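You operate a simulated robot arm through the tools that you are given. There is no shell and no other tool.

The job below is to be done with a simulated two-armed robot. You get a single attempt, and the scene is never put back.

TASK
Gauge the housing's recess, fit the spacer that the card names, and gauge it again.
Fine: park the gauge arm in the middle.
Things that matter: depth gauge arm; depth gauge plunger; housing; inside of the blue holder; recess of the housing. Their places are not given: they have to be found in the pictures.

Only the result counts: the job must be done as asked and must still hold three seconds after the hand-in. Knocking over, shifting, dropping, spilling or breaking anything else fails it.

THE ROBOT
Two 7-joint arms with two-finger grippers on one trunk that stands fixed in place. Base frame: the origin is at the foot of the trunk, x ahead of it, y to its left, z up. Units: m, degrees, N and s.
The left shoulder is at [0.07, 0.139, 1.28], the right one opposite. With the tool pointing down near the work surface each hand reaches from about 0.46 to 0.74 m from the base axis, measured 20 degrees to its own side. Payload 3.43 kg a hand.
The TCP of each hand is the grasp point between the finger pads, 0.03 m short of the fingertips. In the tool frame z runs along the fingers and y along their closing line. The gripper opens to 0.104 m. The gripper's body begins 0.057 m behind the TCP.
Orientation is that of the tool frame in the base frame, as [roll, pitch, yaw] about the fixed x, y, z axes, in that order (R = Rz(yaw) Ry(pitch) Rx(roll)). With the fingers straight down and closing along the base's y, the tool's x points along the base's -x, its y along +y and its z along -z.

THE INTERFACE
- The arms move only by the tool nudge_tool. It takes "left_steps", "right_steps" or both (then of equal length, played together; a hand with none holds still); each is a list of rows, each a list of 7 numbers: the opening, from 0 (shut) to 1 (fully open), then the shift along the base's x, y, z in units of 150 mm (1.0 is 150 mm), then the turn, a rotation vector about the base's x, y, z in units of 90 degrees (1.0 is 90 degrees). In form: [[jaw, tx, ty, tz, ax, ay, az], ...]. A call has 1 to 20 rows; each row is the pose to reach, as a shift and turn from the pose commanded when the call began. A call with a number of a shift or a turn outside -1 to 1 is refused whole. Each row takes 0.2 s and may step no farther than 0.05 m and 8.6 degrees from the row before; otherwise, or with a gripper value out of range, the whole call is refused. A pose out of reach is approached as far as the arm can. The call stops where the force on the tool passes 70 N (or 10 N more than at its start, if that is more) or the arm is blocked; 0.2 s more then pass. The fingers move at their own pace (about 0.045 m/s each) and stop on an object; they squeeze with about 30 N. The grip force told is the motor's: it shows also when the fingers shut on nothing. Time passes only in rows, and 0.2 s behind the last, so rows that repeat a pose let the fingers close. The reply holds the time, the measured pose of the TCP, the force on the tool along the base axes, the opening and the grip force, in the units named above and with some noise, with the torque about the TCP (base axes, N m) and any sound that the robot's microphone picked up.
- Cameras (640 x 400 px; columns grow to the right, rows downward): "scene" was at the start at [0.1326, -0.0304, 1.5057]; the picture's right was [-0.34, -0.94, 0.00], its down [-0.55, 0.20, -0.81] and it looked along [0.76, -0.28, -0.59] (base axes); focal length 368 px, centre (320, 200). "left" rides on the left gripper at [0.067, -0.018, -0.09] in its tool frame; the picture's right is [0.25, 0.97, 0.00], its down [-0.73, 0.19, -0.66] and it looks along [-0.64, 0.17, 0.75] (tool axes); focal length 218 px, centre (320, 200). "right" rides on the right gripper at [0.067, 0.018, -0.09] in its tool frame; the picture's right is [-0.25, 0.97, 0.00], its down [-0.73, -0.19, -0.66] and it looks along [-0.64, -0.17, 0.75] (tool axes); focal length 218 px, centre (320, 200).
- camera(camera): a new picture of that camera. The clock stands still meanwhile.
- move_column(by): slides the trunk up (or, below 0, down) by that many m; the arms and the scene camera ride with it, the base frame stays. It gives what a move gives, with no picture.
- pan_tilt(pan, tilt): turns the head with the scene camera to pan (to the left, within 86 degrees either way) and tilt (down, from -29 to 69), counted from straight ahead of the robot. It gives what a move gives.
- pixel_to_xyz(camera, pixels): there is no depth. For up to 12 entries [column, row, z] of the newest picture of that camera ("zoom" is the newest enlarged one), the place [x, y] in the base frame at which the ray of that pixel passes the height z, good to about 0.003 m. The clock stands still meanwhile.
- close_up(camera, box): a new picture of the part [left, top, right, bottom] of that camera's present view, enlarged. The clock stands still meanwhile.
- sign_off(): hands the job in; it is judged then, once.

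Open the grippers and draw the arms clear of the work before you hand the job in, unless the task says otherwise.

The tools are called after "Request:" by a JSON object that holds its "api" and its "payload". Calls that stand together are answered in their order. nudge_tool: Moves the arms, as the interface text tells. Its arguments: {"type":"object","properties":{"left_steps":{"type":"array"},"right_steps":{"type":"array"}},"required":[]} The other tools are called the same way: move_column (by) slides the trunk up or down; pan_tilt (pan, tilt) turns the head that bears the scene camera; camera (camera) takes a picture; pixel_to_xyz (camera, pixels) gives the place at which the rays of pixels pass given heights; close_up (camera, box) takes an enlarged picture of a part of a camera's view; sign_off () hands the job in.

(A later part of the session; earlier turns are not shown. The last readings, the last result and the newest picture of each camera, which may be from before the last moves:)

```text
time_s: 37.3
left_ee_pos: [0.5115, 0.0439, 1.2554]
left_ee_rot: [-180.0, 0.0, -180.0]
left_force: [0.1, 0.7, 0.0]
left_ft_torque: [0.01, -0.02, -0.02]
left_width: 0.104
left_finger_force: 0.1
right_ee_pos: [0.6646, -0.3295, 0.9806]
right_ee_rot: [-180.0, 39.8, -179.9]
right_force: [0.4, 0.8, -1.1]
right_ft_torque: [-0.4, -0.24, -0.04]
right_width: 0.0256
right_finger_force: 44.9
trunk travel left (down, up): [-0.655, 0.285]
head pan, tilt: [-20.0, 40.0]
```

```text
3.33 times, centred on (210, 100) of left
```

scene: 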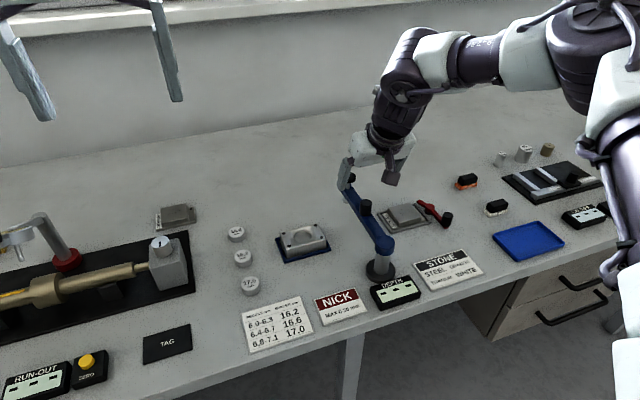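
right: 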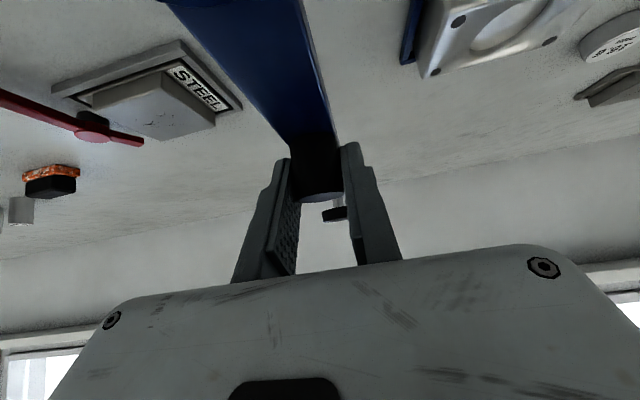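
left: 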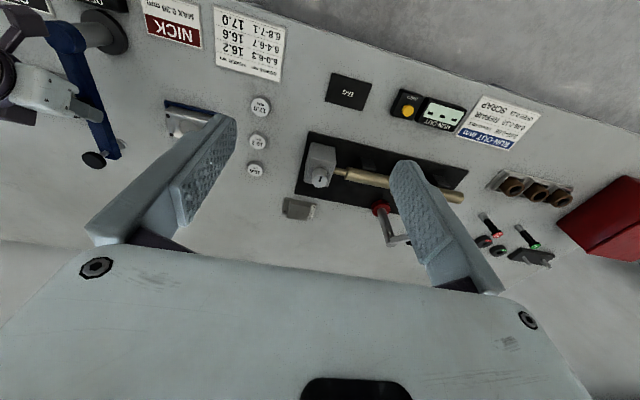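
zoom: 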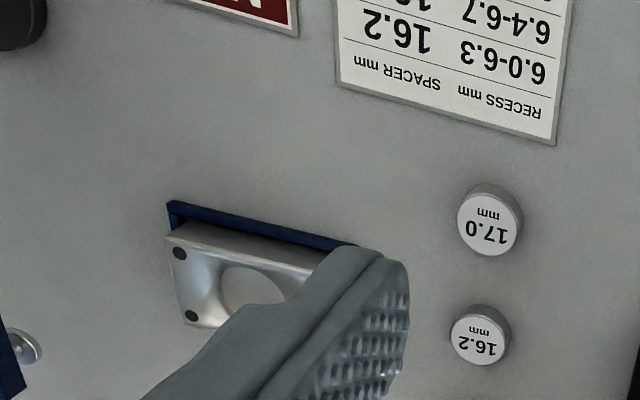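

The left finger blocks the left view, so I'll use the right camera's present view of the housing for triangulation with the scene.

Request:
{"api": "close_up", "payload": {"camera": "right", "box": [390, 0, 640, 150]}}

Request:
{"api": "pixel_to_xyz", "payload": {"camera": "scene", "pixels": [[300.8, 194.65, 0.89], [300.8, 194.65, 0.9], [300.8, 194.65, 0.91], [285.8, 204.8, 0.9], [322.0, 196.5, 0.9], [280.2, 192.6, 0.9], [315.2, 184.8, 0.9], [283.5, 218.7, 0.87], [301, 196, 0.9]]}}

Request:
{"api": "pixel_to_xyz", "payload": {"camera": "right", "pixels": [[458, 21, 0.89], [458, 21, 0.9], [458, 21, 0.91], [549, 41, 0.9], [435.5, 71.5, 0.89], [435.5, 71.5, 0.9], [435.5, 71.5, 0.91]]}}

```text
2.56 times, centred on (515, 75) of right
```

zoom: 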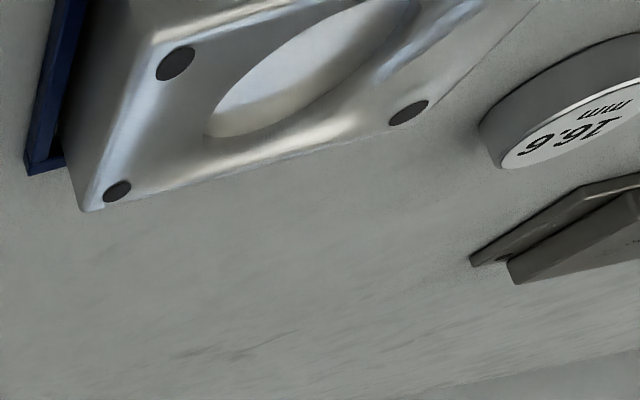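

```text
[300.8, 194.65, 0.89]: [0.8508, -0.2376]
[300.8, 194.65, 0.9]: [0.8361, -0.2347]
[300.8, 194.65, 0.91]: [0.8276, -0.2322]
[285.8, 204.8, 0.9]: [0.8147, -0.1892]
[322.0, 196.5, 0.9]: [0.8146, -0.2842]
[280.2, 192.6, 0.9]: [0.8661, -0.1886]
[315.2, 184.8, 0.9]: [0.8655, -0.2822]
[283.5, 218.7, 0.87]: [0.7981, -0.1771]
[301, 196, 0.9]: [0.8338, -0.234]
```

```text
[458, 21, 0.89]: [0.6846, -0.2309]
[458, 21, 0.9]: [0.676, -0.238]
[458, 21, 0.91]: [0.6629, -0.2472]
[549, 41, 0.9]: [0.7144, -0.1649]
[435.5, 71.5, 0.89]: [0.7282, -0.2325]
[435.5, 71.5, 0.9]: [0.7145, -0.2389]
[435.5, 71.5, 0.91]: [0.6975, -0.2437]
```

The scene query used an older full picture, so I'll retake it and query again.

Request:
{"api": "camera", "payload": {"camera": "scene"}}

Request:
{"api": "pixel_to_xyz", "payload": {"camera": "scene", "pixels": [[300.8, 194.65, 0.89], [300.8, 194.65, 0.9], [300.8, 194.65, 0.91], [285.8, 204.8, 0.9], [322.0, 196.5, 0.9], [280.2, 192.6, 0.9], [315.2, 184.8, 0.9], [283.5, 218.7, 0.87], [322.0, 196.5, 0.91], [315.2, 184.8, 0.91]]}}

```text
taken
```

scene: 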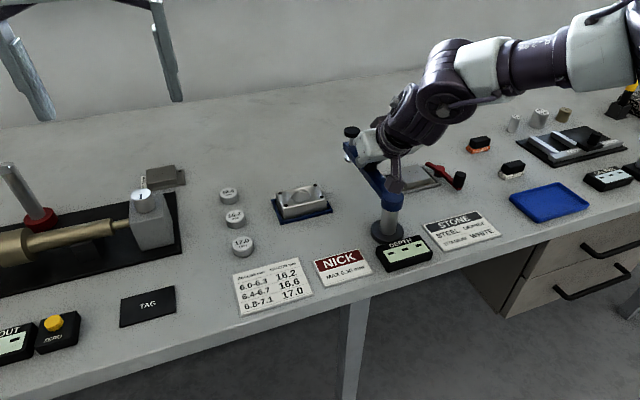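

```text
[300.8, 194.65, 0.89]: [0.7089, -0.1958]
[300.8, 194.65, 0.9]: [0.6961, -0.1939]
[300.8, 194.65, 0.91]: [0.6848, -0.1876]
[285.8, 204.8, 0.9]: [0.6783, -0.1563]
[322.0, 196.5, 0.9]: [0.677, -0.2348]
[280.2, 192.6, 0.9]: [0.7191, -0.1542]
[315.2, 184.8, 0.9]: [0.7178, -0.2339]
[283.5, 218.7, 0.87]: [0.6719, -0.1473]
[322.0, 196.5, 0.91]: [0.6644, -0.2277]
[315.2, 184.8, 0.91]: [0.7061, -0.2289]
```

Bolts put the housing centre at about (0.6975,-0.196), top z≈0.90, i.e. about 46° round from the hub at radius ≈0.184–0.188. I swing the knob on its arc the first 15°, turning the hand with it, and watch the forces.

Request:
{"api": "nudge_tool", "payload": {"right_steps": [[0, -0.0009, 0.0333, 0, 0, 0, 0.0333], [0, -0.0035, 0.0665, 0, 0, 0, 0.0667], [0, -0.0078, 0.0996, 0, 0, 0, 0.1], [0, -0.0139, 0.1324, 0, 0, 0, 0.1333], [0, -0.0217, 0.1648, 0, 0, 0, 0.1667], [0, -0.0217, 0.1648, 0, 0, 0, 0.1667]]}}

Request:
{"api": "camera", "payload": {"camera": "scene"}}

```text
time_s: 38.7
left_ee_pos: [0.5109, 0.0441, 1.2563]
left_ee_rot: [-179.9, -0.1, -179.9]
left_force: [0.7, 0.3, 0.8]
left_ft_torque: [0.0, 0.04, -0.03]
left_width: 0.1043
left_finger_force: 0.0
right_ee_pos: [0.6623, -0.3054, 0.9798]
right_ee_rot: [179.9, 39.9, -164.8]
right_force: [2.0, -0.4, 5.6]
right_ft_torque: [-0.57, 0.42, 0.06]
right_width: 0.0255
right_finger_force: 45.2
trunk travel left (down, up): [-0.655, 0.285]
head pan, tilt: [-20.0, 40.0]
```

```text
taken
```

scene: 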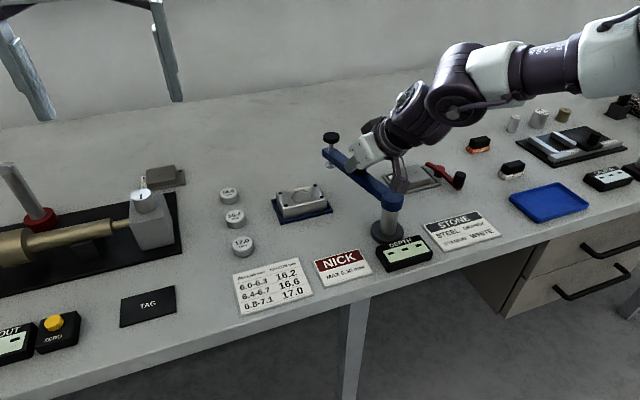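

The arm swings freely with low force. I check the plunger foot's height against the housing before swinging over it.

Request:
{"api": "close_up", "payload": {"camera": "scene", "box": [270, 120, 410, 215]}}

```text
4.21 times, centred on (340, 168) of scene
```

zoom: 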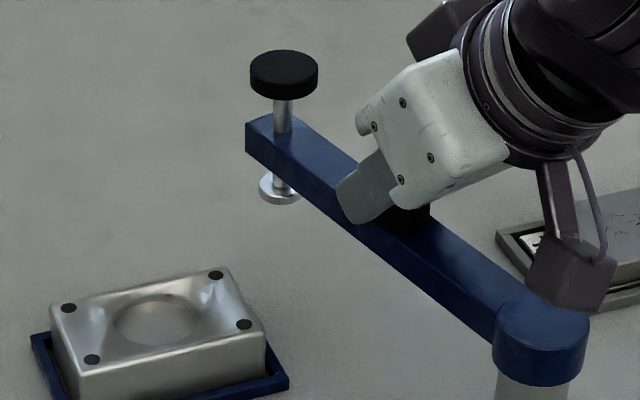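

Finding the foot's height from its pixel (330.5,167) given the plunger should be at about (0.752,-0.280).

Request:
{"api": "pixel_to_xyz", "payload": {"camera": "scene", "pixels": [[330.5, 167, 0.9], [330.5, 167, 0.91], [330.5, 167, 0.92], [330.5, 167, 0.93], [330.5, 167, 0.94], [331, 137, 0.98], [331, 137, 0.99], [331, 137, 1.0]]}}

```text
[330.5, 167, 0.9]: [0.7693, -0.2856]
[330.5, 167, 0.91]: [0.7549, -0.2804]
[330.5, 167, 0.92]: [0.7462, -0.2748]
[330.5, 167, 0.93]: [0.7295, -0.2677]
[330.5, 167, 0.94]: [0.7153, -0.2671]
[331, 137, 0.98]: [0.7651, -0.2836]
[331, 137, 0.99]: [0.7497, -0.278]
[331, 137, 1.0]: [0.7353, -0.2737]
```

The foot bottom is near z≈0.913, about 1 cm above the housing top. I continue the swing to 45°.

Request:
{"api": "nudge_tool", "payload": {"right_steps": [[0, -0.0167, 0.053, 0, 0, 0, 0.0556], [0, -0.038, 0.1043, 0, 0, 0, 0.1111], [0, -0.0636, 0.1536, 0, 0, 0, 0.1667], [0, -0.0934, 0.2004, 0, 0, 0, 0.2222], [0, -0.1273, 0.2445, 0, 0, 0, 0.2778], [0, -0.1648, 0.2854, 0, 0, 0, 0.3333], [0, -0.1648, 0.2854, 0, 0, 0, 0.3333]]}}

Request:
{"api": "camera", "payload": {"camera": "scene"}}

Request:
{"api": "close_up", "payload": {"camera": "scene", "box": [250, 120, 410, 230]}}

```text
time_s: 40.3
left_ee_pos: [0.5147, 0.0454, 1.2562]
left_ee_rot: [-179.9, 0.0, -180.0]
left_force: [1.1, -0.5, -0.2]
left_ft_torque: [0.0, -0.04, 0.0]
left_width: 0.1039
left_finger_force: 0.0
right_ee_pos: [0.6372, -0.2627, 0.9803]
right_ee_rot: [-180.0, 39.8, -135.0]
right_force: [6.1, 4.2, 0.5]
right_ft_torque: [-0.13, -0.34, 0.16]
right_width: 0.0254
right_finger_force: 44.8
trunk travel left (down, up): [-0.655, 0.285]
head pan, tilt: [-20.0, 40.0]
```

```text
taken
```

scene: 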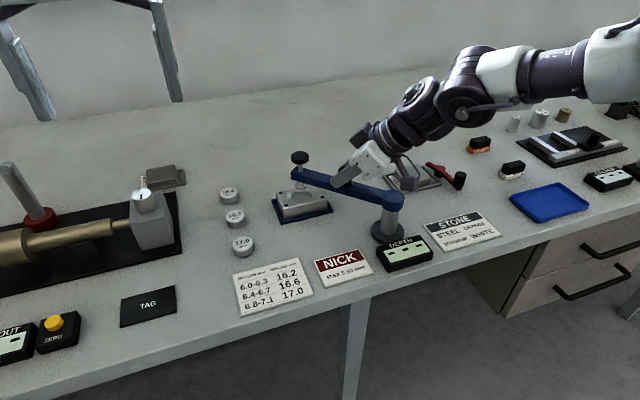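

```text
3.64 times, centred on (330, 175) of scene
```

zoom: 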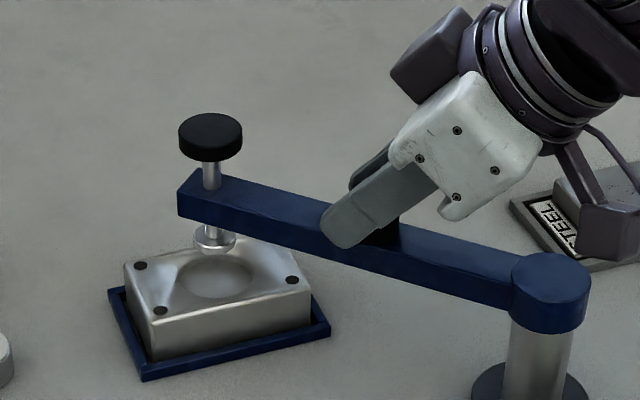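

Arm is over the housing. I check the foot and button positions against the recess centre.

Request:
{"api": "pixel_to_xyz", "payload": {"camera": "scene", "pixels": [[300.9, 188.5, 0.913], [300.9, 188.5, 0.918], [299.8, 155.8, 0.985], [299.8, 155.8, 0.99], [301.1, 195.6, 0.9], [280.5, 193.4, 0.9], [322.4, 197.5, 0.9], [286, 205.2, 0.9]]}}

Request:
{"api": "camera", "payload": {"camera": "right"}}

```text
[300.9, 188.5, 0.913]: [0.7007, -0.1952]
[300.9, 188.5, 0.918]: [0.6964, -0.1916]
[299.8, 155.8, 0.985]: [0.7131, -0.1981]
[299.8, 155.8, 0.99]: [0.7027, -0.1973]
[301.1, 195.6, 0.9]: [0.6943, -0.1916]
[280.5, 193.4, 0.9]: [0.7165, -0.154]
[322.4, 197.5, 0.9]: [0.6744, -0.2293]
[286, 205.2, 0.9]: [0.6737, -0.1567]
```

```text
taken
```

right: 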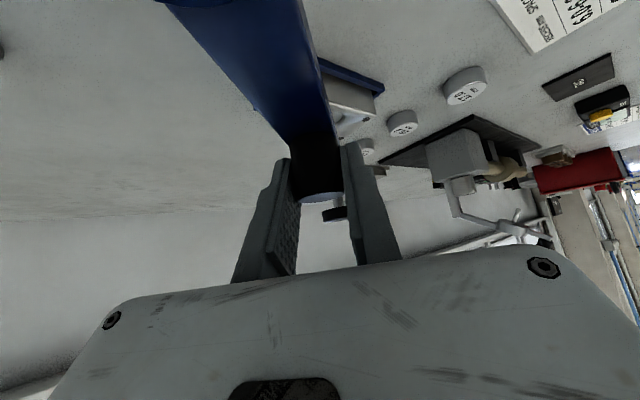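

The foot is at about (0.700,-0.195), well centred on the recess. I open the fingers and lift clear of the knob.

Request:
{"api": "nudge_tool", "payload": {"right_steps": [[0.6, 0, 0, 0, 0, 0, 0], [0.6, 0, 0, 0, 0, 0, 0], [0.6, 0, 0, 0, 0, 0, 0], [0.6, 0, 0, 0, 0, 0, 0]]}}

Request:
{"api": "nudge_tool", "payload": {"right_steps": [[0.6, 0, 0, 0.1, 0, 0, 0], [0.6, 0, 0, 0.2, 0, 0, 0], [0.6, 0, 0, 0.35, 0, 0, 0], [0.6, 0, 0, 0.5, 0, 0, 0], [0.6, 0, 0, 0.5, 0, 0, 0]]}}

Request:
{"api": "camera", "payload": {"camera": "scene"}}

```text
time_s: 41.3
left_ee_pos: [0.5119, 0.0442, 1.2577]
left_ee_rot: [-180.0, -0.1, 180.0]
left_force: [-0.9, -0.2, -1.6]
left_ft_torque: [0.03, 0.0, -0.01]
left_width: 0.1041
left_finger_force: 0.2
right_ee_pos: [0.6374, -0.2634, 0.9802]
right_ee_rot: [179.8, 39.8, -135.0]
right_force: [-0.4, 0.0, -0.6]
right_ft_torque: [0.0, 0.01, -0.01]
right_width: 0.0624
right_finger_force: 0.0
trunk travel left (down, up): [-0.655, 0.285]
head pan, tilt: [-20.0, 40.0]
```

```text
time_s: 42.5
left_ee_pos: [0.5118, 0.0449, 1.256]
left_ee_rot: [179.9, -0.1, -179.9]
left_force: [0.4, -0.2, 0.0]
left_ft_torque: [0.0, 0.01, 0.02]
left_width: 0.1042
left_finger_force: 0.1
right_ee_pos: [0.6367, -0.2633, 1.0542]
right_ee_rot: [179.9, 39.8, -135.1]
right_force: [0.4, 0.4, 0.6]
right_ft_torque: [-0.04, -0.03, 0.0]
right_width: 0.0626
right_finger_force: 0.0
trunk travel left (down, up): [-0.655, 0.285]
head pan, tilt: [-20.0, 40.0]
```

```text
taken
```

scene: 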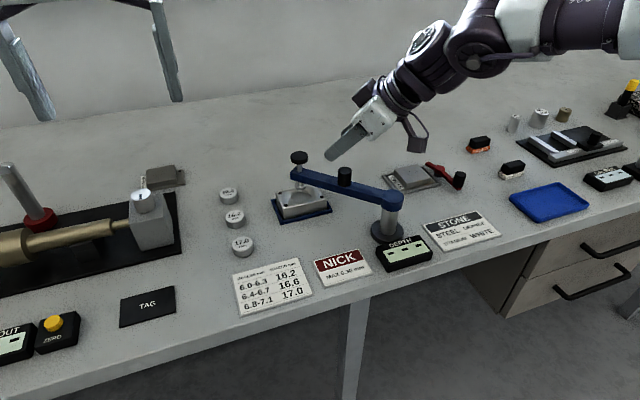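

The gauge arm stayed put. I turn the hand back to face straight ahead and close the fingers, a bit higher.

Request:
{"api": "nudge_tool", "payload": {"right_steps": [[0.4, 0, 0, 0.1, 0, 0, -0.0833], [0.2, 0, 0, 0.2, 0, 0, -0.1667], [0, 0.03, 0.08, 0.2, 0, 0, -0.25], [0, 0.06, 0.16, 0.2, 0, 0, -0.3333], [0, 0.09, 0.24, 0.2, 0, 0, -0.4167], [0, 0.12, 0.32, 0.2, 0, 0, -0.5], [0, 0.16, 0.4, 0.2, 0, 0, -0.5], [0, 0.2, 0.45, 0.2, 0, 0, -0.5], [0, 0.2, 0.45, 0.2, 0, 0, -0.5]]}}

Request:
{"api": "nudge_tool", "payload": {"right_steps": [[0, 0, 0, 0, 0, 0.065, 0], [0, 0, 0, 0, 0, 0.13, 0], [0, 0, 0, 0, 0, 0.13, 0]]}}

```text
time_s: 44.5
left_ee_pos: [0.5121, 0.045, 1.2567]
left_ee_rot: [-179.9, 0.0, 180.0]
left_force: [0.3, -0.1, 0.3]
left_ft_torque: [-0.01, 0.03, -0.01]
left_width: 0.104
left_finger_force: 0.1
right_ee_pos: [0.6658, -0.1988, 1.0843]
right_ee_rot: [179.9, 39.9, -180.0]
right_force: [0.5, -0.2, 0.4]
right_ft_torque: [0.01, 0.02, 0.0]
right_width: 0.0
right_finger_force: 30.4
trunk travel left (down, up): [-0.655, 0.285]
head pan, tilt: [-20.0, 40.0]
```

```text
time_s: 45.3
left_ee_pos: [0.5127, 0.0476, 1.2561]
left_ee_rot: [-179.9, 0.0, -180.0]
left_force: [-0.7, 0.7, -0.2]
left_ft_torque: [-0.01, 0.01, -0.02]
left_width: 0.1039
left_finger_force: 0.0
right_ee_pos: [0.6509, -0.221, 1.0792]
right_ee_rot: [-179.9, 30.3, -179.8]
right_force: [0.6, 0.8, 0.0]
right_ft_torque: [0.0, 0.03, -0.03]
right_width: 0.0003
right_finger_force: 29.4
right hand out of reach, approached as far as the arm can: row 1, 2, 3
trunk travel left (down, up): [-0.655, 0.285]
head pan, tilt: [-20.0, 40.0]
```

With less tilt it fell short again, so forward reach shrinks nearer the centre line. I'll look at the arm's posture from the head to understand what is bending.

Request:
{"api": "pan_tilt", "payload": {"pan": -50, "tilt": 15}}

Request:
{"api": "camera", "payload": {"camera": "scene"}}

Request:
{"api": "pan_tilt", "payload": {"pan": -80, "tilt": 35}}

Request:
{"api": "camera", "payload": {"camera": "scene"}}

```text
time_s: 46.2
left_ee_pos: [0.512, 0.0439, 1.2571]
left_ee_rot: [179.9, 0.0, 179.9]
left_force: [-0.1, 0.5, 0.3]
left_ft_torque: [-0.03, -0.02, 0.02]
left_width: 0.1039
left_finger_force: 0.1
right_ee_pos: [0.6504, -0.2238, 1.0786]
right_ee_rot: [179.9, 30.4, -180.0]
right_force: [0.0, 1.0, -0.1]
right_ft_torque: [-0.01, 0.0, 0.05]
right_width: 0.0
right_finger_force: 30.4
trunk travel left (down, up): [-0.655, 0.285]
head pan, tilt: [-50.0, 15.0]
```

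```text
taken
```

scene: 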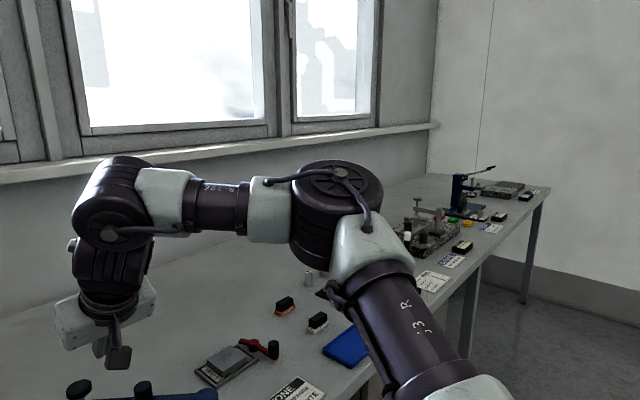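

```text
time_s: 47.2
left_ee_pos: [0.5116, 0.0443, 1.2561]
left_ee_rot: [180.0, 0.0, -180.0]
left_force: [-0.1, 0.1, 0.3]
left_ft_torque: [0.0, 0.01, 0.0]
left_width: 0.104
left_finger_force: 0.1
right_ee_pos: [0.6501, -0.224, 1.0796]
right_ee_rot: [179.9, 30.3, 180.0]
right_force: [0.5, -0.1, 1.3]
right_ft_torque: [0.01, -0.01, 0.01]
right_width: 0.0
right_finger_force: 30.2
trunk travel left (down, up): [-0.655, 0.285]
head pan, tilt: [-80.0, 35.0]
```

```text
taken
```

scene: 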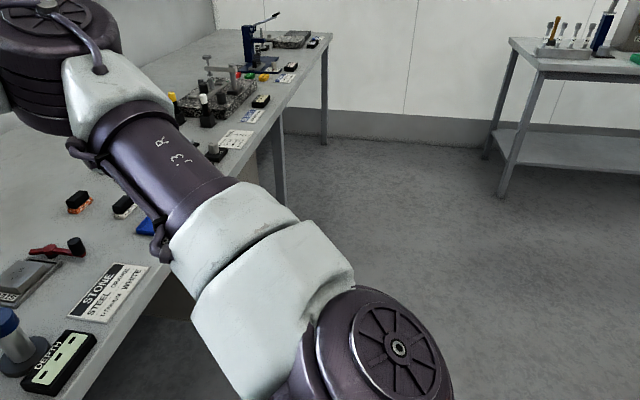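

The elbow is bent near 90° in a horizontal plane, so the arm isn't stretched out. I'll test whether repeated small commands keep making progress toward the target from here (well above the gauge).

Request:
{"api": "pan_tilt", "payload": {"pan": -20, "tilt": 40}}

Request:
{"api": "nudge_tool", "payload": {"right_steps": [[0, 0.03, 0.03, 0.0, 0, 0, 0], [0, 0.06, 0.06, 0.0, 0, 0, 0], [0, 0.1, 0.1, 0.0, 0, 0, 0], [0, 0.15, 0.15, 0.0, 0, 0, 0], [0, 0.2, 0.18, 0.0, 0, 0, 0], [0, 0.2, 0.18, 0.0, 0, 0, 0], [0, 0.2, 0.18, 0.0, 0, 0, 0], [0, 0.2, 0.18, 0.0, 0, 0, 0]]}}

```text
time_s: 48.5
left_ee_pos: [0.5119, 0.0445, 1.2574]
left_ee_rot: [180.0, 0.0, -180.0]
left_force: [0.7, -0.2, 0.2]
left_ft_torque: [-0.01, 0.0, -0.01]
left_width: 0.1039
left_finger_force: 0.0
right_ee_pos: [0.6501, -0.224, 1.0791]
right_ee_rot: [180.0, 30.5, 180.0]
right_force: [-0.3, 0.0, 0.9]
right_ft_torque: [0.01, 0.01, 0.03]
right_width: 0.0
right_finger_force: 29.6
trunk travel left (down, up): [-0.655, 0.285]
head pan, tilt: [-20.0, 40.0]
```

```text
time_s: 50.3
left_ee_pos: [0.5111, 0.046, 1.2566]
left_ee_rot: [179.9, 0.0, 180.0]
left_force: [0.0, 0.0, 0.4]
left_ft_torque: [0.0, 0.02, 0.04]
left_width: 0.1041
left_finger_force: 0.0
right_ee_pos: [0.6427, -0.224, 1.0786]
right_ee_rot: [179.8, 28.1, -180.0]
right_force: [-1.2, -0.8, 0.1]
right_ft_torque: [0.01, -0.01, -0.02]
right_width: 0.0
right_finger_force: 29.4
right hand out of reach, approached as far as the arm can: row 1, 2, 3, 4, 5, 6, 7, 8
trunk travel left (down, up): [-0.655, 0.285]
head pan, tilt: [-20.0, 40.0]
```

The limit points all lie on one sphere around a fixed elbow position, so it's the posture rather than arm length that limits me. The left arm sits where the mirrored right arm couldn't, so I'll look at the left arm's posture.

Request:
{"api": "pan_tilt", "payload": {"pan": 50, "tilt": 15}}

Request:
{"api": "camera", "payload": {"camera": "scene"}}

Request:
{"api": "pan_tilt", "payload": {"pan": 80, "tilt": 35}}

Request:
{"api": "camera", "payload": {"camera": "scene"}}

```text
time_s: 51.7
left_ee_pos: [0.5115, 0.0447, 1.2566]
left_ee_rot: [179.9, -0.1, -180.0]
left_force: [-0.5, 0.2, -0.1]
left_ft_torque: [0.01, 0.01, -0.04]
left_width: 0.1041
left_finger_force: 0.1
right_ee_pos: [0.6437, -0.2236, 1.0783]
right_ee_rot: [179.9, 28.1, -180.0]
right_force: [-0.7, 0.0, 0.8]
right_ft_torque: [0.01, -0.03, -0.01]
right_width: 0.0
right_finger_force: 30.3
trunk travel left (down, up): [-0.655, 0.285]
head pan, tilt: [50.0, 15.0]
```

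```text
taken
```

scene: 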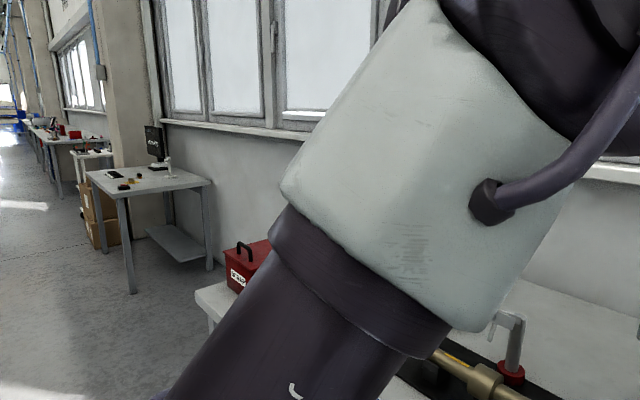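

```text
time_s: 52.7
left_ee_pos: [0.5124, 0.0449, 1.2569]
left_ee_rot: [180.0, 0.0, 180.0]
left_force: [0.8, 0.6, 0.5]
left_ft_torque: [-0.02, -0.02, 0.0]
left_width: 0.1039
left_finger_force: 0.0
right_ee_pos: [0.6441, -0.2252, 1.0804]
right_ee_rot: [179.9, 28.2, 180.0]
right_force: [-0.7, -0.4, 0.5]
right_ft_torque: [0.01, 0.02, -0.05]
right_width: 0.0
right_finger_force: 30.3
trunk travel left (down, up): [-0.655, 0.285]
head pan, tilt: [80.0, 35.0]
```

```text
taken
```

scene: 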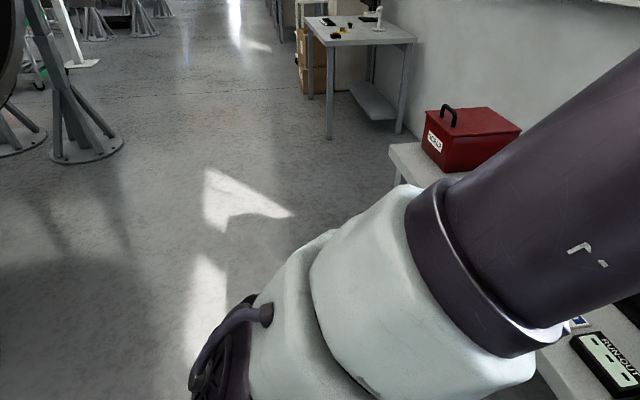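

The left arm is in an elbow-up posture, which reaches further. I'll retreat the right hand to a mirrored spot close to the body and high, and see whether its elbow comes up.

Request:
{"api": "nudge_tool", "payload": {"right_steps": [[0, -0.2, 0.0, 0.1, 0, 0.08, 0], [0, -0.4, 0.0, 0.2, 0, 0.16, 0], [0, -0.6, 0.02, 0.3, 0, 0.24, 0], [0, -0.8, 0.05, 0.4, 0, 0.31, 0], [0, -1.0, 0.1, 0.5, 0, 0.31, 0], [0, -1.0, 0.15, 0.6, 0, 0.31, 0], [0, -1.0, 0.2, 0.7, 0, 0.31, 0], [0, -1.0, 0.2, 0.7, 0, 0.31, 0]]}}

Request:
{"api": "pan_tilt", "payload": {"pan": -45, "tilt": 15}}

Request:
{"api": "camera", "payload": {"camera": "scene"}}

```text
time_s: 54.5
left_ee_pos: [0.5106, 0.0447, 1.2572]
left_ee_rot: [-179.9, 0.1, -180.0]
left_force: [-0.6, -0.1, 0.5]
left_ft_torque: [0.02, 0.02, 0.0]
left_width: 0.1041
left_finger_force: 0.0
right_ee_pos: [0.4592, -0.2281, 1.1415]
right_ee_rot: [179.7, 0.3, 180.0]
right_force: [1.1, -0.5, 0.4]
right_ft_torque: [0.04, -0.02, 0.02]
right_width: 0.0
right_finger_force: 30.0
right hand out of reach, approached as far as the arm can: row 1, 2, 3, 4, 5, 6, 7, 8
trunk travel left (down, up): [-0.655, 0.285]
head pan, tilt: [80.0, 35.0]
```

```text
time_s: 56.5
left_ee_pos: [0.5122, 0.0441, 1.257]
left_ee_rot: [-180.0, 0.0, -180.0]
left_force: [-0.7, 0.2, 0.7]
left_ft_torque: [-0.01, 0.01, -0.03]
left_width: 0.1039
left_finger_force: 0.1
right_ee_pos: [0.4604, -0.2292, 1.1408]
right_ee_rot: [179.8, 0.4, 179.9]
right_force: [0.2, -0.4, -0.9]
right_ft_torque: [0.0, 0.0, -0.01]
right_width: 0.0
right_finger_force: 29.9
trunk travel left (down, up): [-0.655, 0.285]
head pan, tilt: [-45.0, 15.0]
```

```text
taken
```

scene: 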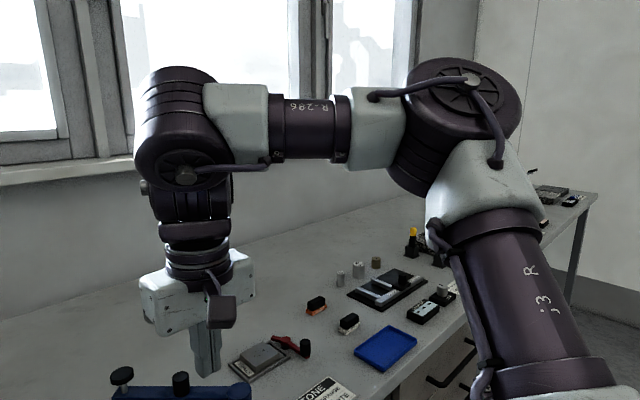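

Still elbow-out, and blocked even here, so likely wrist roll is also at a limit. I'll rotate the hand's yaw by +45° here and test how far it can move outward afterwards.

Request:
{"api": "nudge_tool", "payload": {"right_steps": [[0, 0, 0, 0, 0, 0, 0.09], [0, 0, 0, 0, 0, 0, 0.18], [0, 0, 0, 0, 0, 0, 0.27], [0, 0, 0, 0, 0, 0, 0.36], [0, 0, 0, 0, 0, 0, 0.45], [0, 0, 0, 0, 0, 0, 0.5], [0, 0, 0, 0, 0, 0, 0.5]]}}

Request:
{"api": "nudge_tool", "payload": {"right_steps": [[0, 0.2, 0, 0, 0, 0, 0], [0, 0.4, 0, 0, 0, 0, 0], [0, 0.6, 0, 0, 0, 0, 0], [0, 0.8, 0, 0, 0, 0, 0], [0, 1.0, 0, 0, 0, 0, 0], [0, 1.0, 0, 0, 0, 0, 0]]}}

```text
time_s: 58.1
left_ee_pos: [0.5124, 0.0429, 1.257]
left_ee_rot: [179.9, 0.0, -179.9]
left_force: [0.6, -0.2, 0.2]
left_ft_torque: [-0.01, 0.02, 0.03]
left_width: 0.1041
left_finger_force: 0.0
right_ee_pos: [0.4552, -0.2309, 1.139]
right_ee_rot: [179.8, 0.3, -134.9]
right_force: [-0.4, -0.2, 0.0]
right_ft_torque: [-0.02, 0.01, 0.0]
right_width: 0.0
right_finger_force: 29.9
trunk travel left (down, up): [-0.655, 0.285]
head pan, tilt: [-45.0, 15.0]
```

```text
time_s: 59.5
left_ee_pos: [0.5119, 0.0442, 1.258]
left_ee_rot: [180.0, 0.0, 180.0]
left_force: [0.8, -0.4, 0.0]
left_ft_torque: [-0.02, 0.0, -0.01]
left_width: 0.1042
left_finger_force: 0.1
right_ee_pos: [0.5178, -0.2684, 1.096]
right_ee_rot: [179.9, 0.4, -135.0]
right_force: [-0.1, 0.4, 0.1]
right_ft_torque: [-0.01, 0.02, 0.0]
right_width: 0.0
right_finger_force: 30.5
right hand out of reach, approached as far as the arm can: row 1, 2, 3, 4, 5, 6
trunk travel left (down, up): [-0.655, 0.285]
head pan, tilt: [-45.0, 15.0]
```

Every limit point fits one rule: the wrist must stay within about 0.236 m of (0.35,-0.36, shoulder+0.03). A 50° outward tilt toward about 17° left will let the right hand press the button, and the left arm can handle the spacers. First I set the yaw.

Request:
{"api": "nudge_tool", "payload": {"right_steps": [[0, -0.05, 0, 0, 0, 0, -0.08], [0, -0.1, 0, 0, 0, 0, -0.16], [0, -0.1, 0, 0, 0, 0, -0.24], [0, -0.1, 0, 0, 0, 0, -0.311], [0, -0.1, 0, 0, 0, 0, -0.311]]}}

Request:
{"api": "nudge_tool", "payload": {"right_steps": [[0, 0, 0, 0, 0.027, -0.0885, 0], [0, 0, 0, 0, 0.054, -0.177, 0], [0, 0, 0, 0, 0.081, -0.2655, 0], [0, 0, 0, 0, 0.108, -0.354, 0], [0, 0, 0, 0, 0.135, -0.4425, 0], [0, 0, 0, 0, 0.162, -0.531, 0], [0, 0, 0, 0, 0.162, -0.531, 0]]}}

Request:
{"api": "pan_tilt", "payload": {"pan": -20, "tilt": 40}}

Request:
{"api": "camera", "payload": {"camera": "scene"}}

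```text
time_s: 60.7
left_ee_pos: [0.5124, 0.0449, 1.2566]
left_ee_rot: [-179.9, 0.0, 179.9]
left_force: [0.3, -0.1, 0.1]
left_ft_torque: [0.02, 0.0, 0.02]
left_width: 0.1041
left_finger_force: 0.1
right_ee_pos: [0.5001, -0.2654, 1.1019]
right_ee_rot: [179.9, 0.2, -163.0]
right_force: [0.5, 0.8, -0.3]
right_ft_torque: [0.0, -0.01, 0.01]
right_width: 0.0
right_finger_force: 30.2
trunk travel left (down, up): [-0.655, 0.285]
head pan, tilt: [-45.0, 15.0]
```

```text
time_s: 62.3
left_ee_pos: [0.5116, 0.0448, 1.2571]
left_ee_rot: [-180.0, 0.0, -180.0]
left_force: [0.1, -0.6, -0.3]
left_ft_torque: [-0.03, -0.01, -0.01]
left_width: 0.1041
left_finger_force: 0.1
right_ee_pos: [0.5001, -0.2666, 1.1031]
right_ee_rot: [180.0, 50.3, -162.9]
right_force: [0.0, 0.4, 0.3]
right_ft_torque: [-0.01, -0.01, 0.0]
right_width: 0.0001
right_finger_force: 29.8
trunk travel left (down, up): [-0.655, 0.285]
head pan, tilt: [-45.0, 15.0]
```

```text
time_s: 63.2
left_ee_pos: [0.5127, 0.0436, 1.2567]
left_ee_rot: [180.0, 0.0, 180.0]
left_force: [1.2, 0.0, 0.4]
left_ft_torque: [-0.01, -0.02, 0.01]
left_width: 0.1039
left_finger_force: 0.0
right_ee_pos: [0.4989, -0.2661, 1.1042]
right_ee_rot: [-179.9, 50.0, -163.0]
right_force: [-0.7, 0.3, -1.2]
right_ft_torque: [0.0, 0.01, 0.0]
right_width: 0.0
right_finger_force: 30.2
trunk travel left (down, up): [-0.655, 0.285]
head pan, tilt: [-20.0, 40.0]
```

```text
taken
```

scene: 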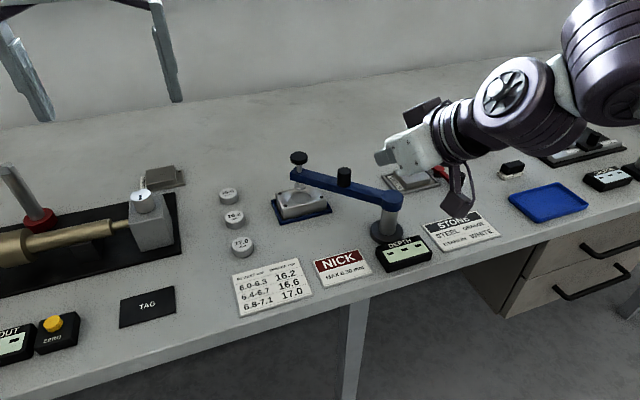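

Orientation reached (tilt 50°, yaw −163°). Now I move outward to above the plunger button, in two legs.

Request:
{"api": "nudge_tool", "payload": {"right_steps": [[0, 0.15, 0.05, 0, 0, 0, 0], [0, 0.3, 0.1, 0, 0, 0, 0], [0, 0.45, 0.15, 0, 0, 0, 0], [0, 0.6, 0.2, 0, 0, 0, 0], [0, 0.75, 0.27, 0, 0, 0, 0], [0, 0.9, 0.33, 0, 0, 0, 0], [0, 0.9, 0.33, 0, 0, 0, 0]]}}

Request:
{"api": "nudge_tool", "payload": {"right_steps": [[0, 0.12, 0.04, -0.05, 0, 0, 0], [0, 0.24, 0.08, -0.12, 0, 0, 0], [0, 0.34, 0.11, -0.2, 0, 0, 0], [0, 0.34, 0.11, -0.27, 0, 0, 0], [0, 0.34, 0.11, -0.27, 0, 0, 0]]}}

Request:
{"api": "camera", "payload": {"camera": "scene"}}

Request:
{"api": "close_up", "payload": {"camera": "scene", "box": [240, 100, 440, 230]}}

```text
time_s: 64.8
left_ee_pos: [0.512, 0.0443, 1.2576]
left_ee_rot: [180.0, -0.1, -180.0]
left_force: [0.3, -0.2, 0.5]
left_ft_torque: [0.02, -0.01, -0.03]
left_width: 0.104
left_finger_force: 0.0
right_ee_pos: [0.6334, -0.216, 1.1025]
right_ee_rot: [180.0, 50.1, -163.0]
right_force: [0.1, -0.3, 0.2]
right_ft_torque: [-0.04, -0.03, -0.03]
right_width: 0.0
right_finger_force: 30.0
trunk travel left (down, up): [-0.655, 0.285]
head pan, tilt: [-20.0, 40.0]
```

```text
time_s: 66.0
left_ee_pos: [0.5124, 0.0434, 1.2565]
left_ee_rot: [-180.0, -0.1, 180.0]
left_force: [-0.3, 0.4, 0.2]
left_ft_torque: [0.03, -0.01, 0.01]
left_width: 0.104
left_finger_force: 0.0
right_ee_pos: [0.6865, -0.1996, 1.0626]
right_ee_rot: [-180.0, 50.1, -162.8]
right_force: [-0.4, -0.4, -0.4]
right_ft_torque: [-0.02, -0.04, 0.01]
right_width: 0.0
right_finger_force: 29.8
trunk travel left (down, up): [-0.655, 0.285]
head pan, tilt: [-20.0, 40.0]
```

```text
taken
```

scene: 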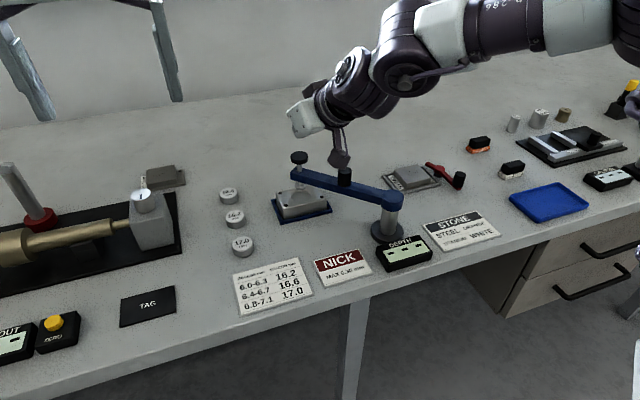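

```text
3.08 times, centred on (340, 165) of scene
```

zoom: 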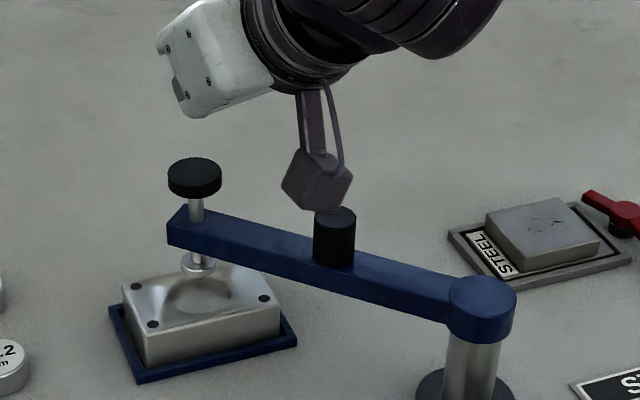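

The hand is over the plunger at (0.6865,-0.1996,1.0626). I check with the right camera that the closed fingertips are above the button.

Request:
{"api": "camera", "payload": {"camera": "right"}}

Request:
{"api": "camera", "payload": {"camera": "left"}}

```text
taken
```

right: 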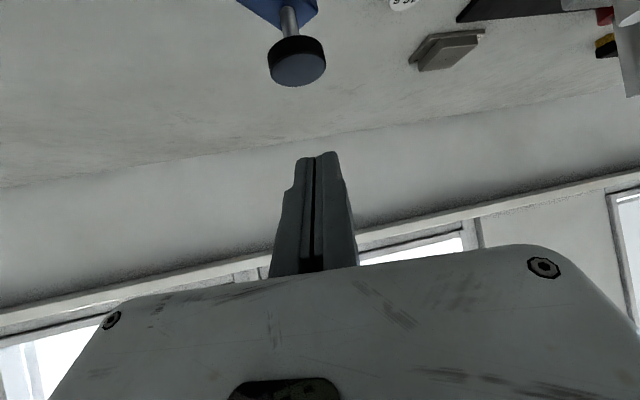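

```text
taken
```

left: 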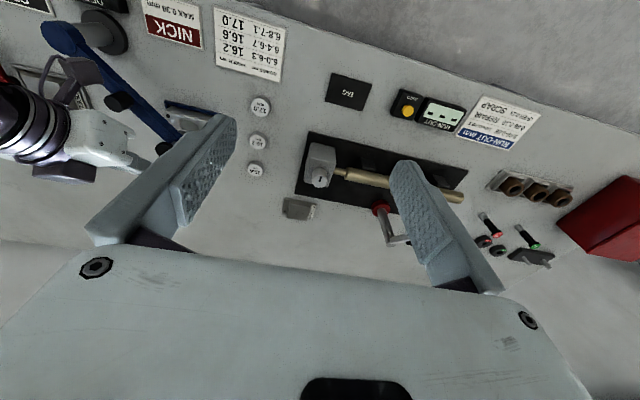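

Checking the button's position from this right view against the fingertip target.

Request:
{"api": "pixel_to_xyz", "payload": {"camera": "right", "pixels": [[298, 70, 0.985], [298, 70, 0.99], [318, 154, 1.04]]}}

```text
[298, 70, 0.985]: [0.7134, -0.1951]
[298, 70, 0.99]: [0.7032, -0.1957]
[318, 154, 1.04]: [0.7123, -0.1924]
```

The button centre is near (0.705,-0.196); fingertips aim about there. I descend to just above it, then continue in 2 mm rows.

Request:
{"api": "nudge_tool", "payload": {"right_steps": [[0, 0.02, 0.015, -0.1, 0, 0, 0], [0, 0.02, 0.015, -0.2, 0, 0, 0], [0, 0.02, 0.015, -0.28, 0, 0, 0], [0, 0.02, 0.015, -0.28, 0, 0, 0]]}}

Request:
{"api": "nudge_tool", "payload": {"right_steps": [[0, 0, 0, -0.0133, 0, 0, 0], [0, 0, 0, -0.0267, 0, 0, 0], [0, 0, 0, -0.04, 0, 0, 0], [0, 0, 0, -0.0533, 0, 0, 0], [0, 0, 0, -0.0667, 0, 0, 0], [0, 0, 0, -0.08, 0, 0, 0], [0, 0, 0, -0.08, 0, 0, 0]]}}

Request:
{"api": "camera", "payload": {"camera": "scene"}}

Request:
{"api": "close_up", "payload": {"camera": "scene", "box": [240, 100, 440, 230]}}

```text
time_s: 67.0
left_ee_pos: [0.5121, 0.0453, 1.2563]
left_ee_rot: [-180.0, 0.0, 180.0]
left_force: [-0.3, -0.3, 0.7]
left_ft_torque: [0.03, 0.0, -0.03]
left_width: 0.1041
left_finger_force: 0.0
right_ee_pos: [0.6893, -0.1955, 1.0198]
right_ee_rot: [-179.9, 50.0, -162.8]
right_force: [-0.4, 0.4, 0.4]
right_ft_torque: [0.02, 0.03, 0.02]
right_width: 0.0
right_finger_force: 30.3
trunk travel left (down, up): [-0.655, 0.285]
head pan, tilt: [-20.0, 40.0]
```

```text
time_s: 68.6
left_ee_pos: [0.5116, 0.045, 1.2565]
left_ee_rot: [-180.0, 0.0, 180.0]
left_force: [-0.2, 0.3, 0.0]
left_ft_torque: [0.0, -0.01, -0.01]
left_width: 0.1038
left_finger_force: 0.0
right_ee_pos: [0.6882, -0.1958, 1.0095]
right_ee_rot: [180.0, 50.2, -162.9]
right_force: [-0.1, 1.0, 0.7]
right_ft_torque: [0.0, -0.01, 0.01]
right_width: 0.006
right_finger_force: 34.3
trunk travel left (down, up): [-0.655, 0.285]
head pan, tilt: [-20.0, 40.0]
```

```text
taken
```

scene: 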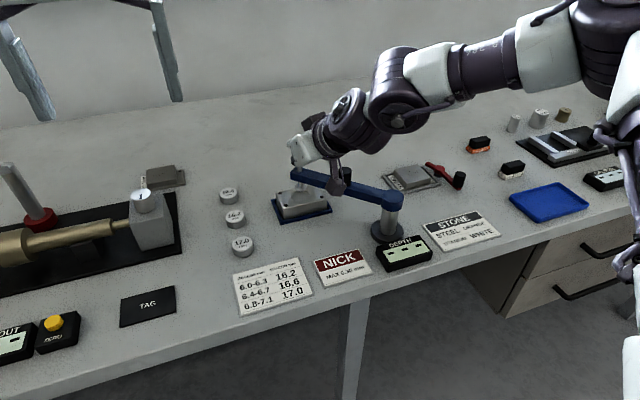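

```text
3.08 times, centred on (340, 165) of scene
```

zoom: 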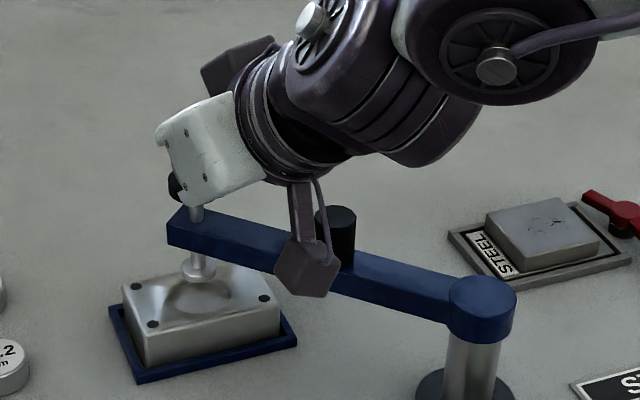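

The fingers got pushed 6 mm apart with little vertical force, as if the button's rim is wedging between the fingertips. I'll look with the right camera.

Request:
{"api": "camera", "payload": {"camera": "right"}}

Request:
{"api": "close_up", "payload": {"camera": "right", "box": [220, 90, 420, 270]}}

```text
taken
```

right: 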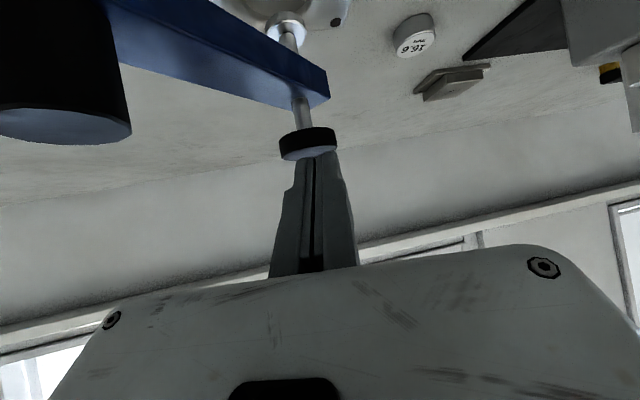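

```text
2.22 times, centred on (320, 180) of right
```

zoom: 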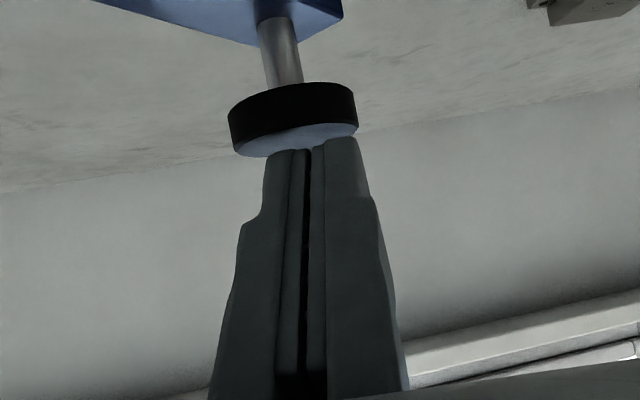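

The foot has already moved down a few mm with very little force, so the plunger spring is soft. I continue pressing in 2 mm rows.

Request:
{"api": "nudge_tool", "payload": {"right_steps": [[0, 0, 0, -0.0133, 0, 0, 0], [0, 0, 0, -0.0267, 0, 0, 0], [0, 0, 0, -0.04, 0, 0, 0], [0, 0, 0, -0.0533, 0, 0, 0], [0, 0, 0, -0.0533, 0, 0, 0]]}}

Request:
{"api": "close_up", "payload": {"camera": "scene", "box": [240, 100, 440, 230]}}

Request:
{"api": "close_up", "payload": {"camera": "scene", "box": [360, 220, 450, 280]}}

```text
time_s: 69.8
left_ee_pos: [0.511, 0.0436, 1.2581]
left_ee_rot: [-179.9, 0.0, -179.9]
left_force: [0.5, -0.1, 0.1]
left_ft_torque: [0.01, 0.03, 0.04]
left_width: 0.1038
left_finger_force: 0.0
right_ee_pos: [0.6868, -0.1966, 1.0012]
right_ee_rot: [180.0, 50.1, -163.0]
right_force: [-0.4, 0.3, 2.6]
right_ft_torque: [-0.01, -0.01, -0.03]
right_width: 0.0059
right_finger_force: 35.0
trunk travel left (down, up): [-0.655, 0.285]
head pan, tilt: [-20.0, 40.0]
```

```text
3.08 times, centred on (340, 165) of scene
```

zoom: 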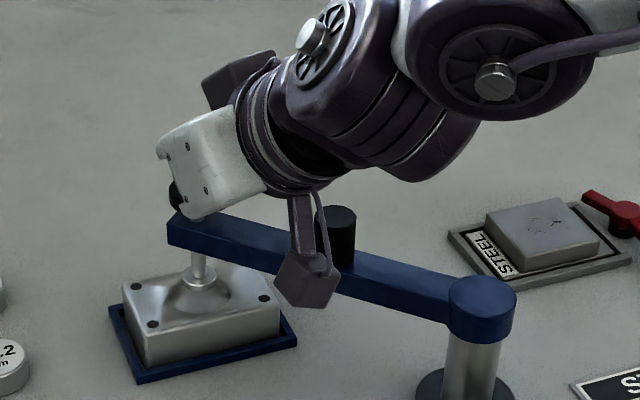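

```text
6.67 times, centred on (405, 250) of scene
```

zoom: 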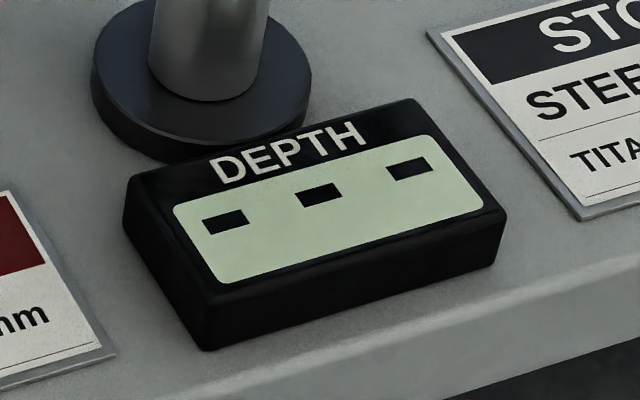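

The foot is entering the recess and the display still shows dashes. I continue down gently.

Request:
{"api": "nudge_tool", "payload": {"right_steps": [[0, 0, 0, -0.0133, 0, 0, 0], [0, 0, 0, -0.0267, 0, 0, 0], [0, 0, 0, -0.04, 0, 0, 0], [0, 0, 0, -0.04, 0, 0, 0]]}}

Request:
{"api": "close_up", "payload": {"camera": "scene", "box": [240, 100, 440, 230]}}

Request:
{"api": "close_up", "payload": {"camera": "scene", "box": [360, 220, 450, 280]}}

```text
time_s: 70.8
left_ee_pos: [0.5099, 0.0446, 1.2575]
left_ee_rot: [-179.9, 0.0, -179.9]
left_force: [0.4, 0.1, -0.1]
left_ft_torque: [0.0, -0.02, 0.01]
left_width: 0.1039
left_finger_force: 0.1
right_ee_pos: [0.6883, -0.1956, 0.9944]
right_ee_rot: [-179.9, 50.2, -163.0]
right_force: [0.3, 0.3, 2.8]
right_ft_torque: [0.02, -0.01, 0.03]
right_width: 0.006
right_finger_force: 34.3
trunk travel left (down, up): [-0.655, 0.285]
head pan, tilt: [-20.0, 40.0]
```

```text
3.08 times, centred on (340, 165) of scene
```

zoom: 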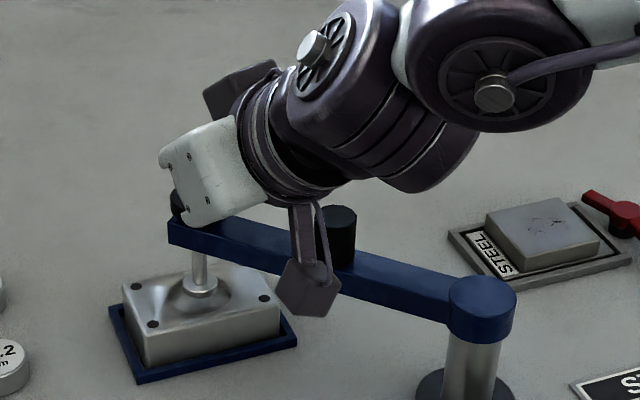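

```text
6.67 times, centred on (405, 250) of scene
```

zoom: 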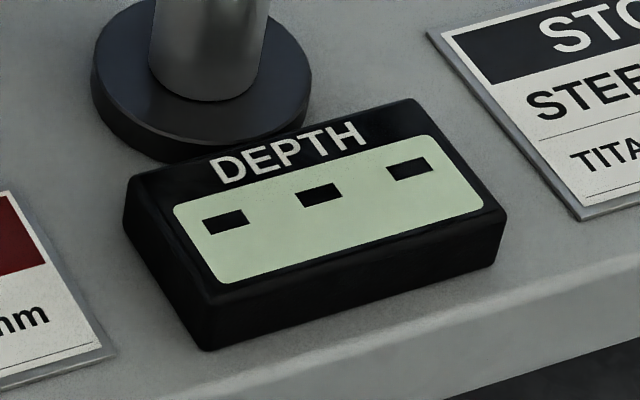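

Still descending freely (2.8 N). Another few millimetres.

Request:
{"api": "nudge_tool", "payload": {"right_steps": [[0, 0, 0, -0.0133, 0, 0, 0], [0, 0, 0, -0.0267, 0, 0, 0], [0, 0, 0, -0.0267, 0, 0, 0]]}}

Request:
{"api": "close_up", "payload": {"camera": "scene", "box": [240, 100, 440, 230]}}

Request:
{"api": "close_up", "payload": {"camera": "scene", "box": [360, 220, 450, 280]}}

```text
time_s: 71.6
left_ee_pos: [0.5111, 0.0444, 1.2578]
left_ee_rot: [-179.9, 0.0, -180.0]
left_force: [0.4, 0.2, 0.4]
left_ft_torque: [0.01, 0.0, 0.0]
left_width: 0.1041
left_finger_force: 0.0
right_ee_pos: [0.6875, -0.1958, 0.9921]
right_ee_rot: [179.9, 50.2, -162.9]
right_force: [1.0, 0.5, 2.7]
right_ft_torque: [0.07, -0.06, 0.04]
right_width: 0.0059
right_finger_force: 34.8
trunk travel left (down, up): [-0.655, 0.285]
head pan, tilt: [-20.0, 40.0]
```

```text
3.08 times, centred on (340, 165) of scene
```

zoom: 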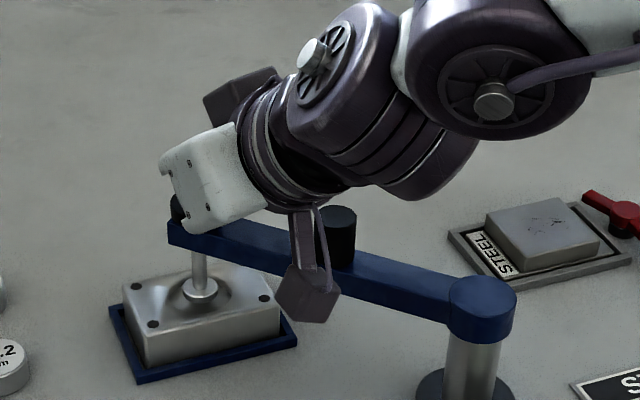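

```text
6.67 times, centred on (405, 250) of scene
```

zoom: 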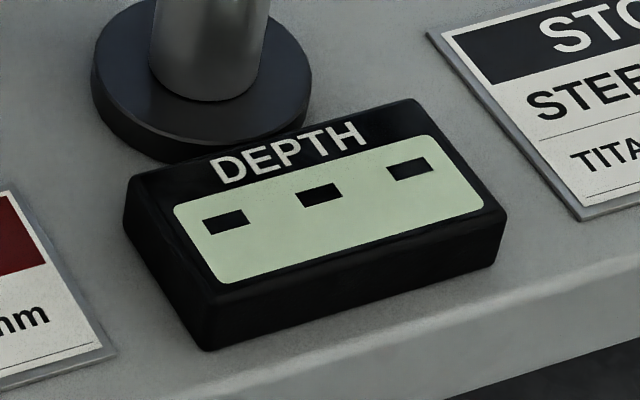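

The arm lags slightly now; I keep pressing in small steps to see whether force builds up and the display responds.

Request:
{"api": "nudge_tool", "payload": {"right_steps": [[0, 0, 0, -0.0133, 0, 0, 0], [0, 0, 0, -0.0267, 0, 0, 0], [0, 0, 0, -0.0267, 0, 0, 0]]}}

Request:
{"api": "close_up", "payload": {"camera": "scene", "box": [240, 100, 440, 230]}}

Request:
{"api": "close_up", "payload": {"camera": "scene", "box": [360, 220, 450, 280]}}

```text
time_s: 72.4
left_ee_pos: [0.5107, 0.0434, 1.2579]
left_ee_rot: [-180.0, 0.0, -180.0]
left_force: [-0.4, 0.1, -0.6]
left_ft_torque: [0.0, 0.0, 0.0]
left_width: 0.1041
left_finger_force: 0.0
right_ee_pos: [0.6876, -0.1957, 0.988]
right_ee_rot: [-180.0, 50.2, -162.9]
right_force: [0.0, 0.6, 4.3]
right_ft_torque: [0.01, -0.05, 0.09]
right_width: 0.0062
right_finger_force: 34.6
trunk travel left (down, up): [-0.655, 0.285]
head pan, tilt: [-20.0, 40.0]
```

```text
3.08 times, centred on (340, 165) of scene
```

zoom: 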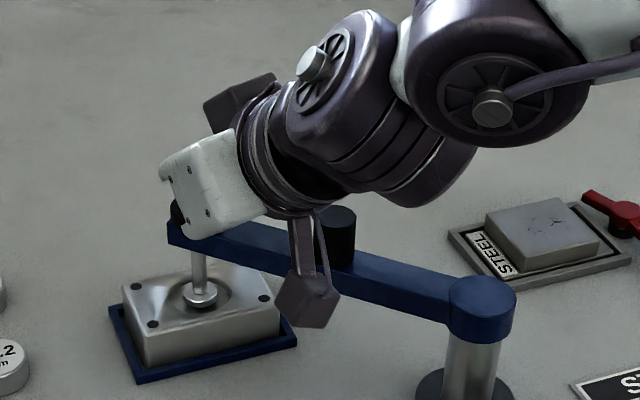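

```text
6.67 times, centred on (405, 250) of scene
```

zoom: 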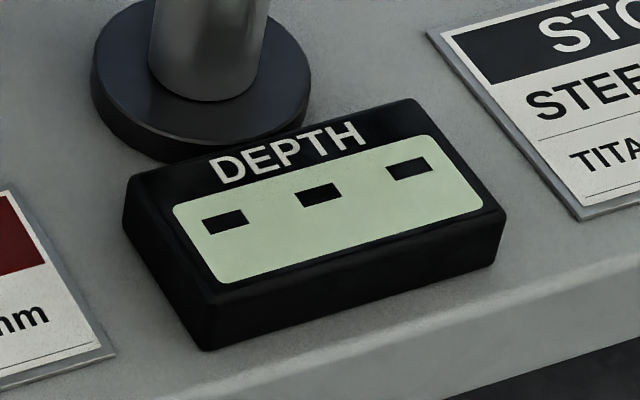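

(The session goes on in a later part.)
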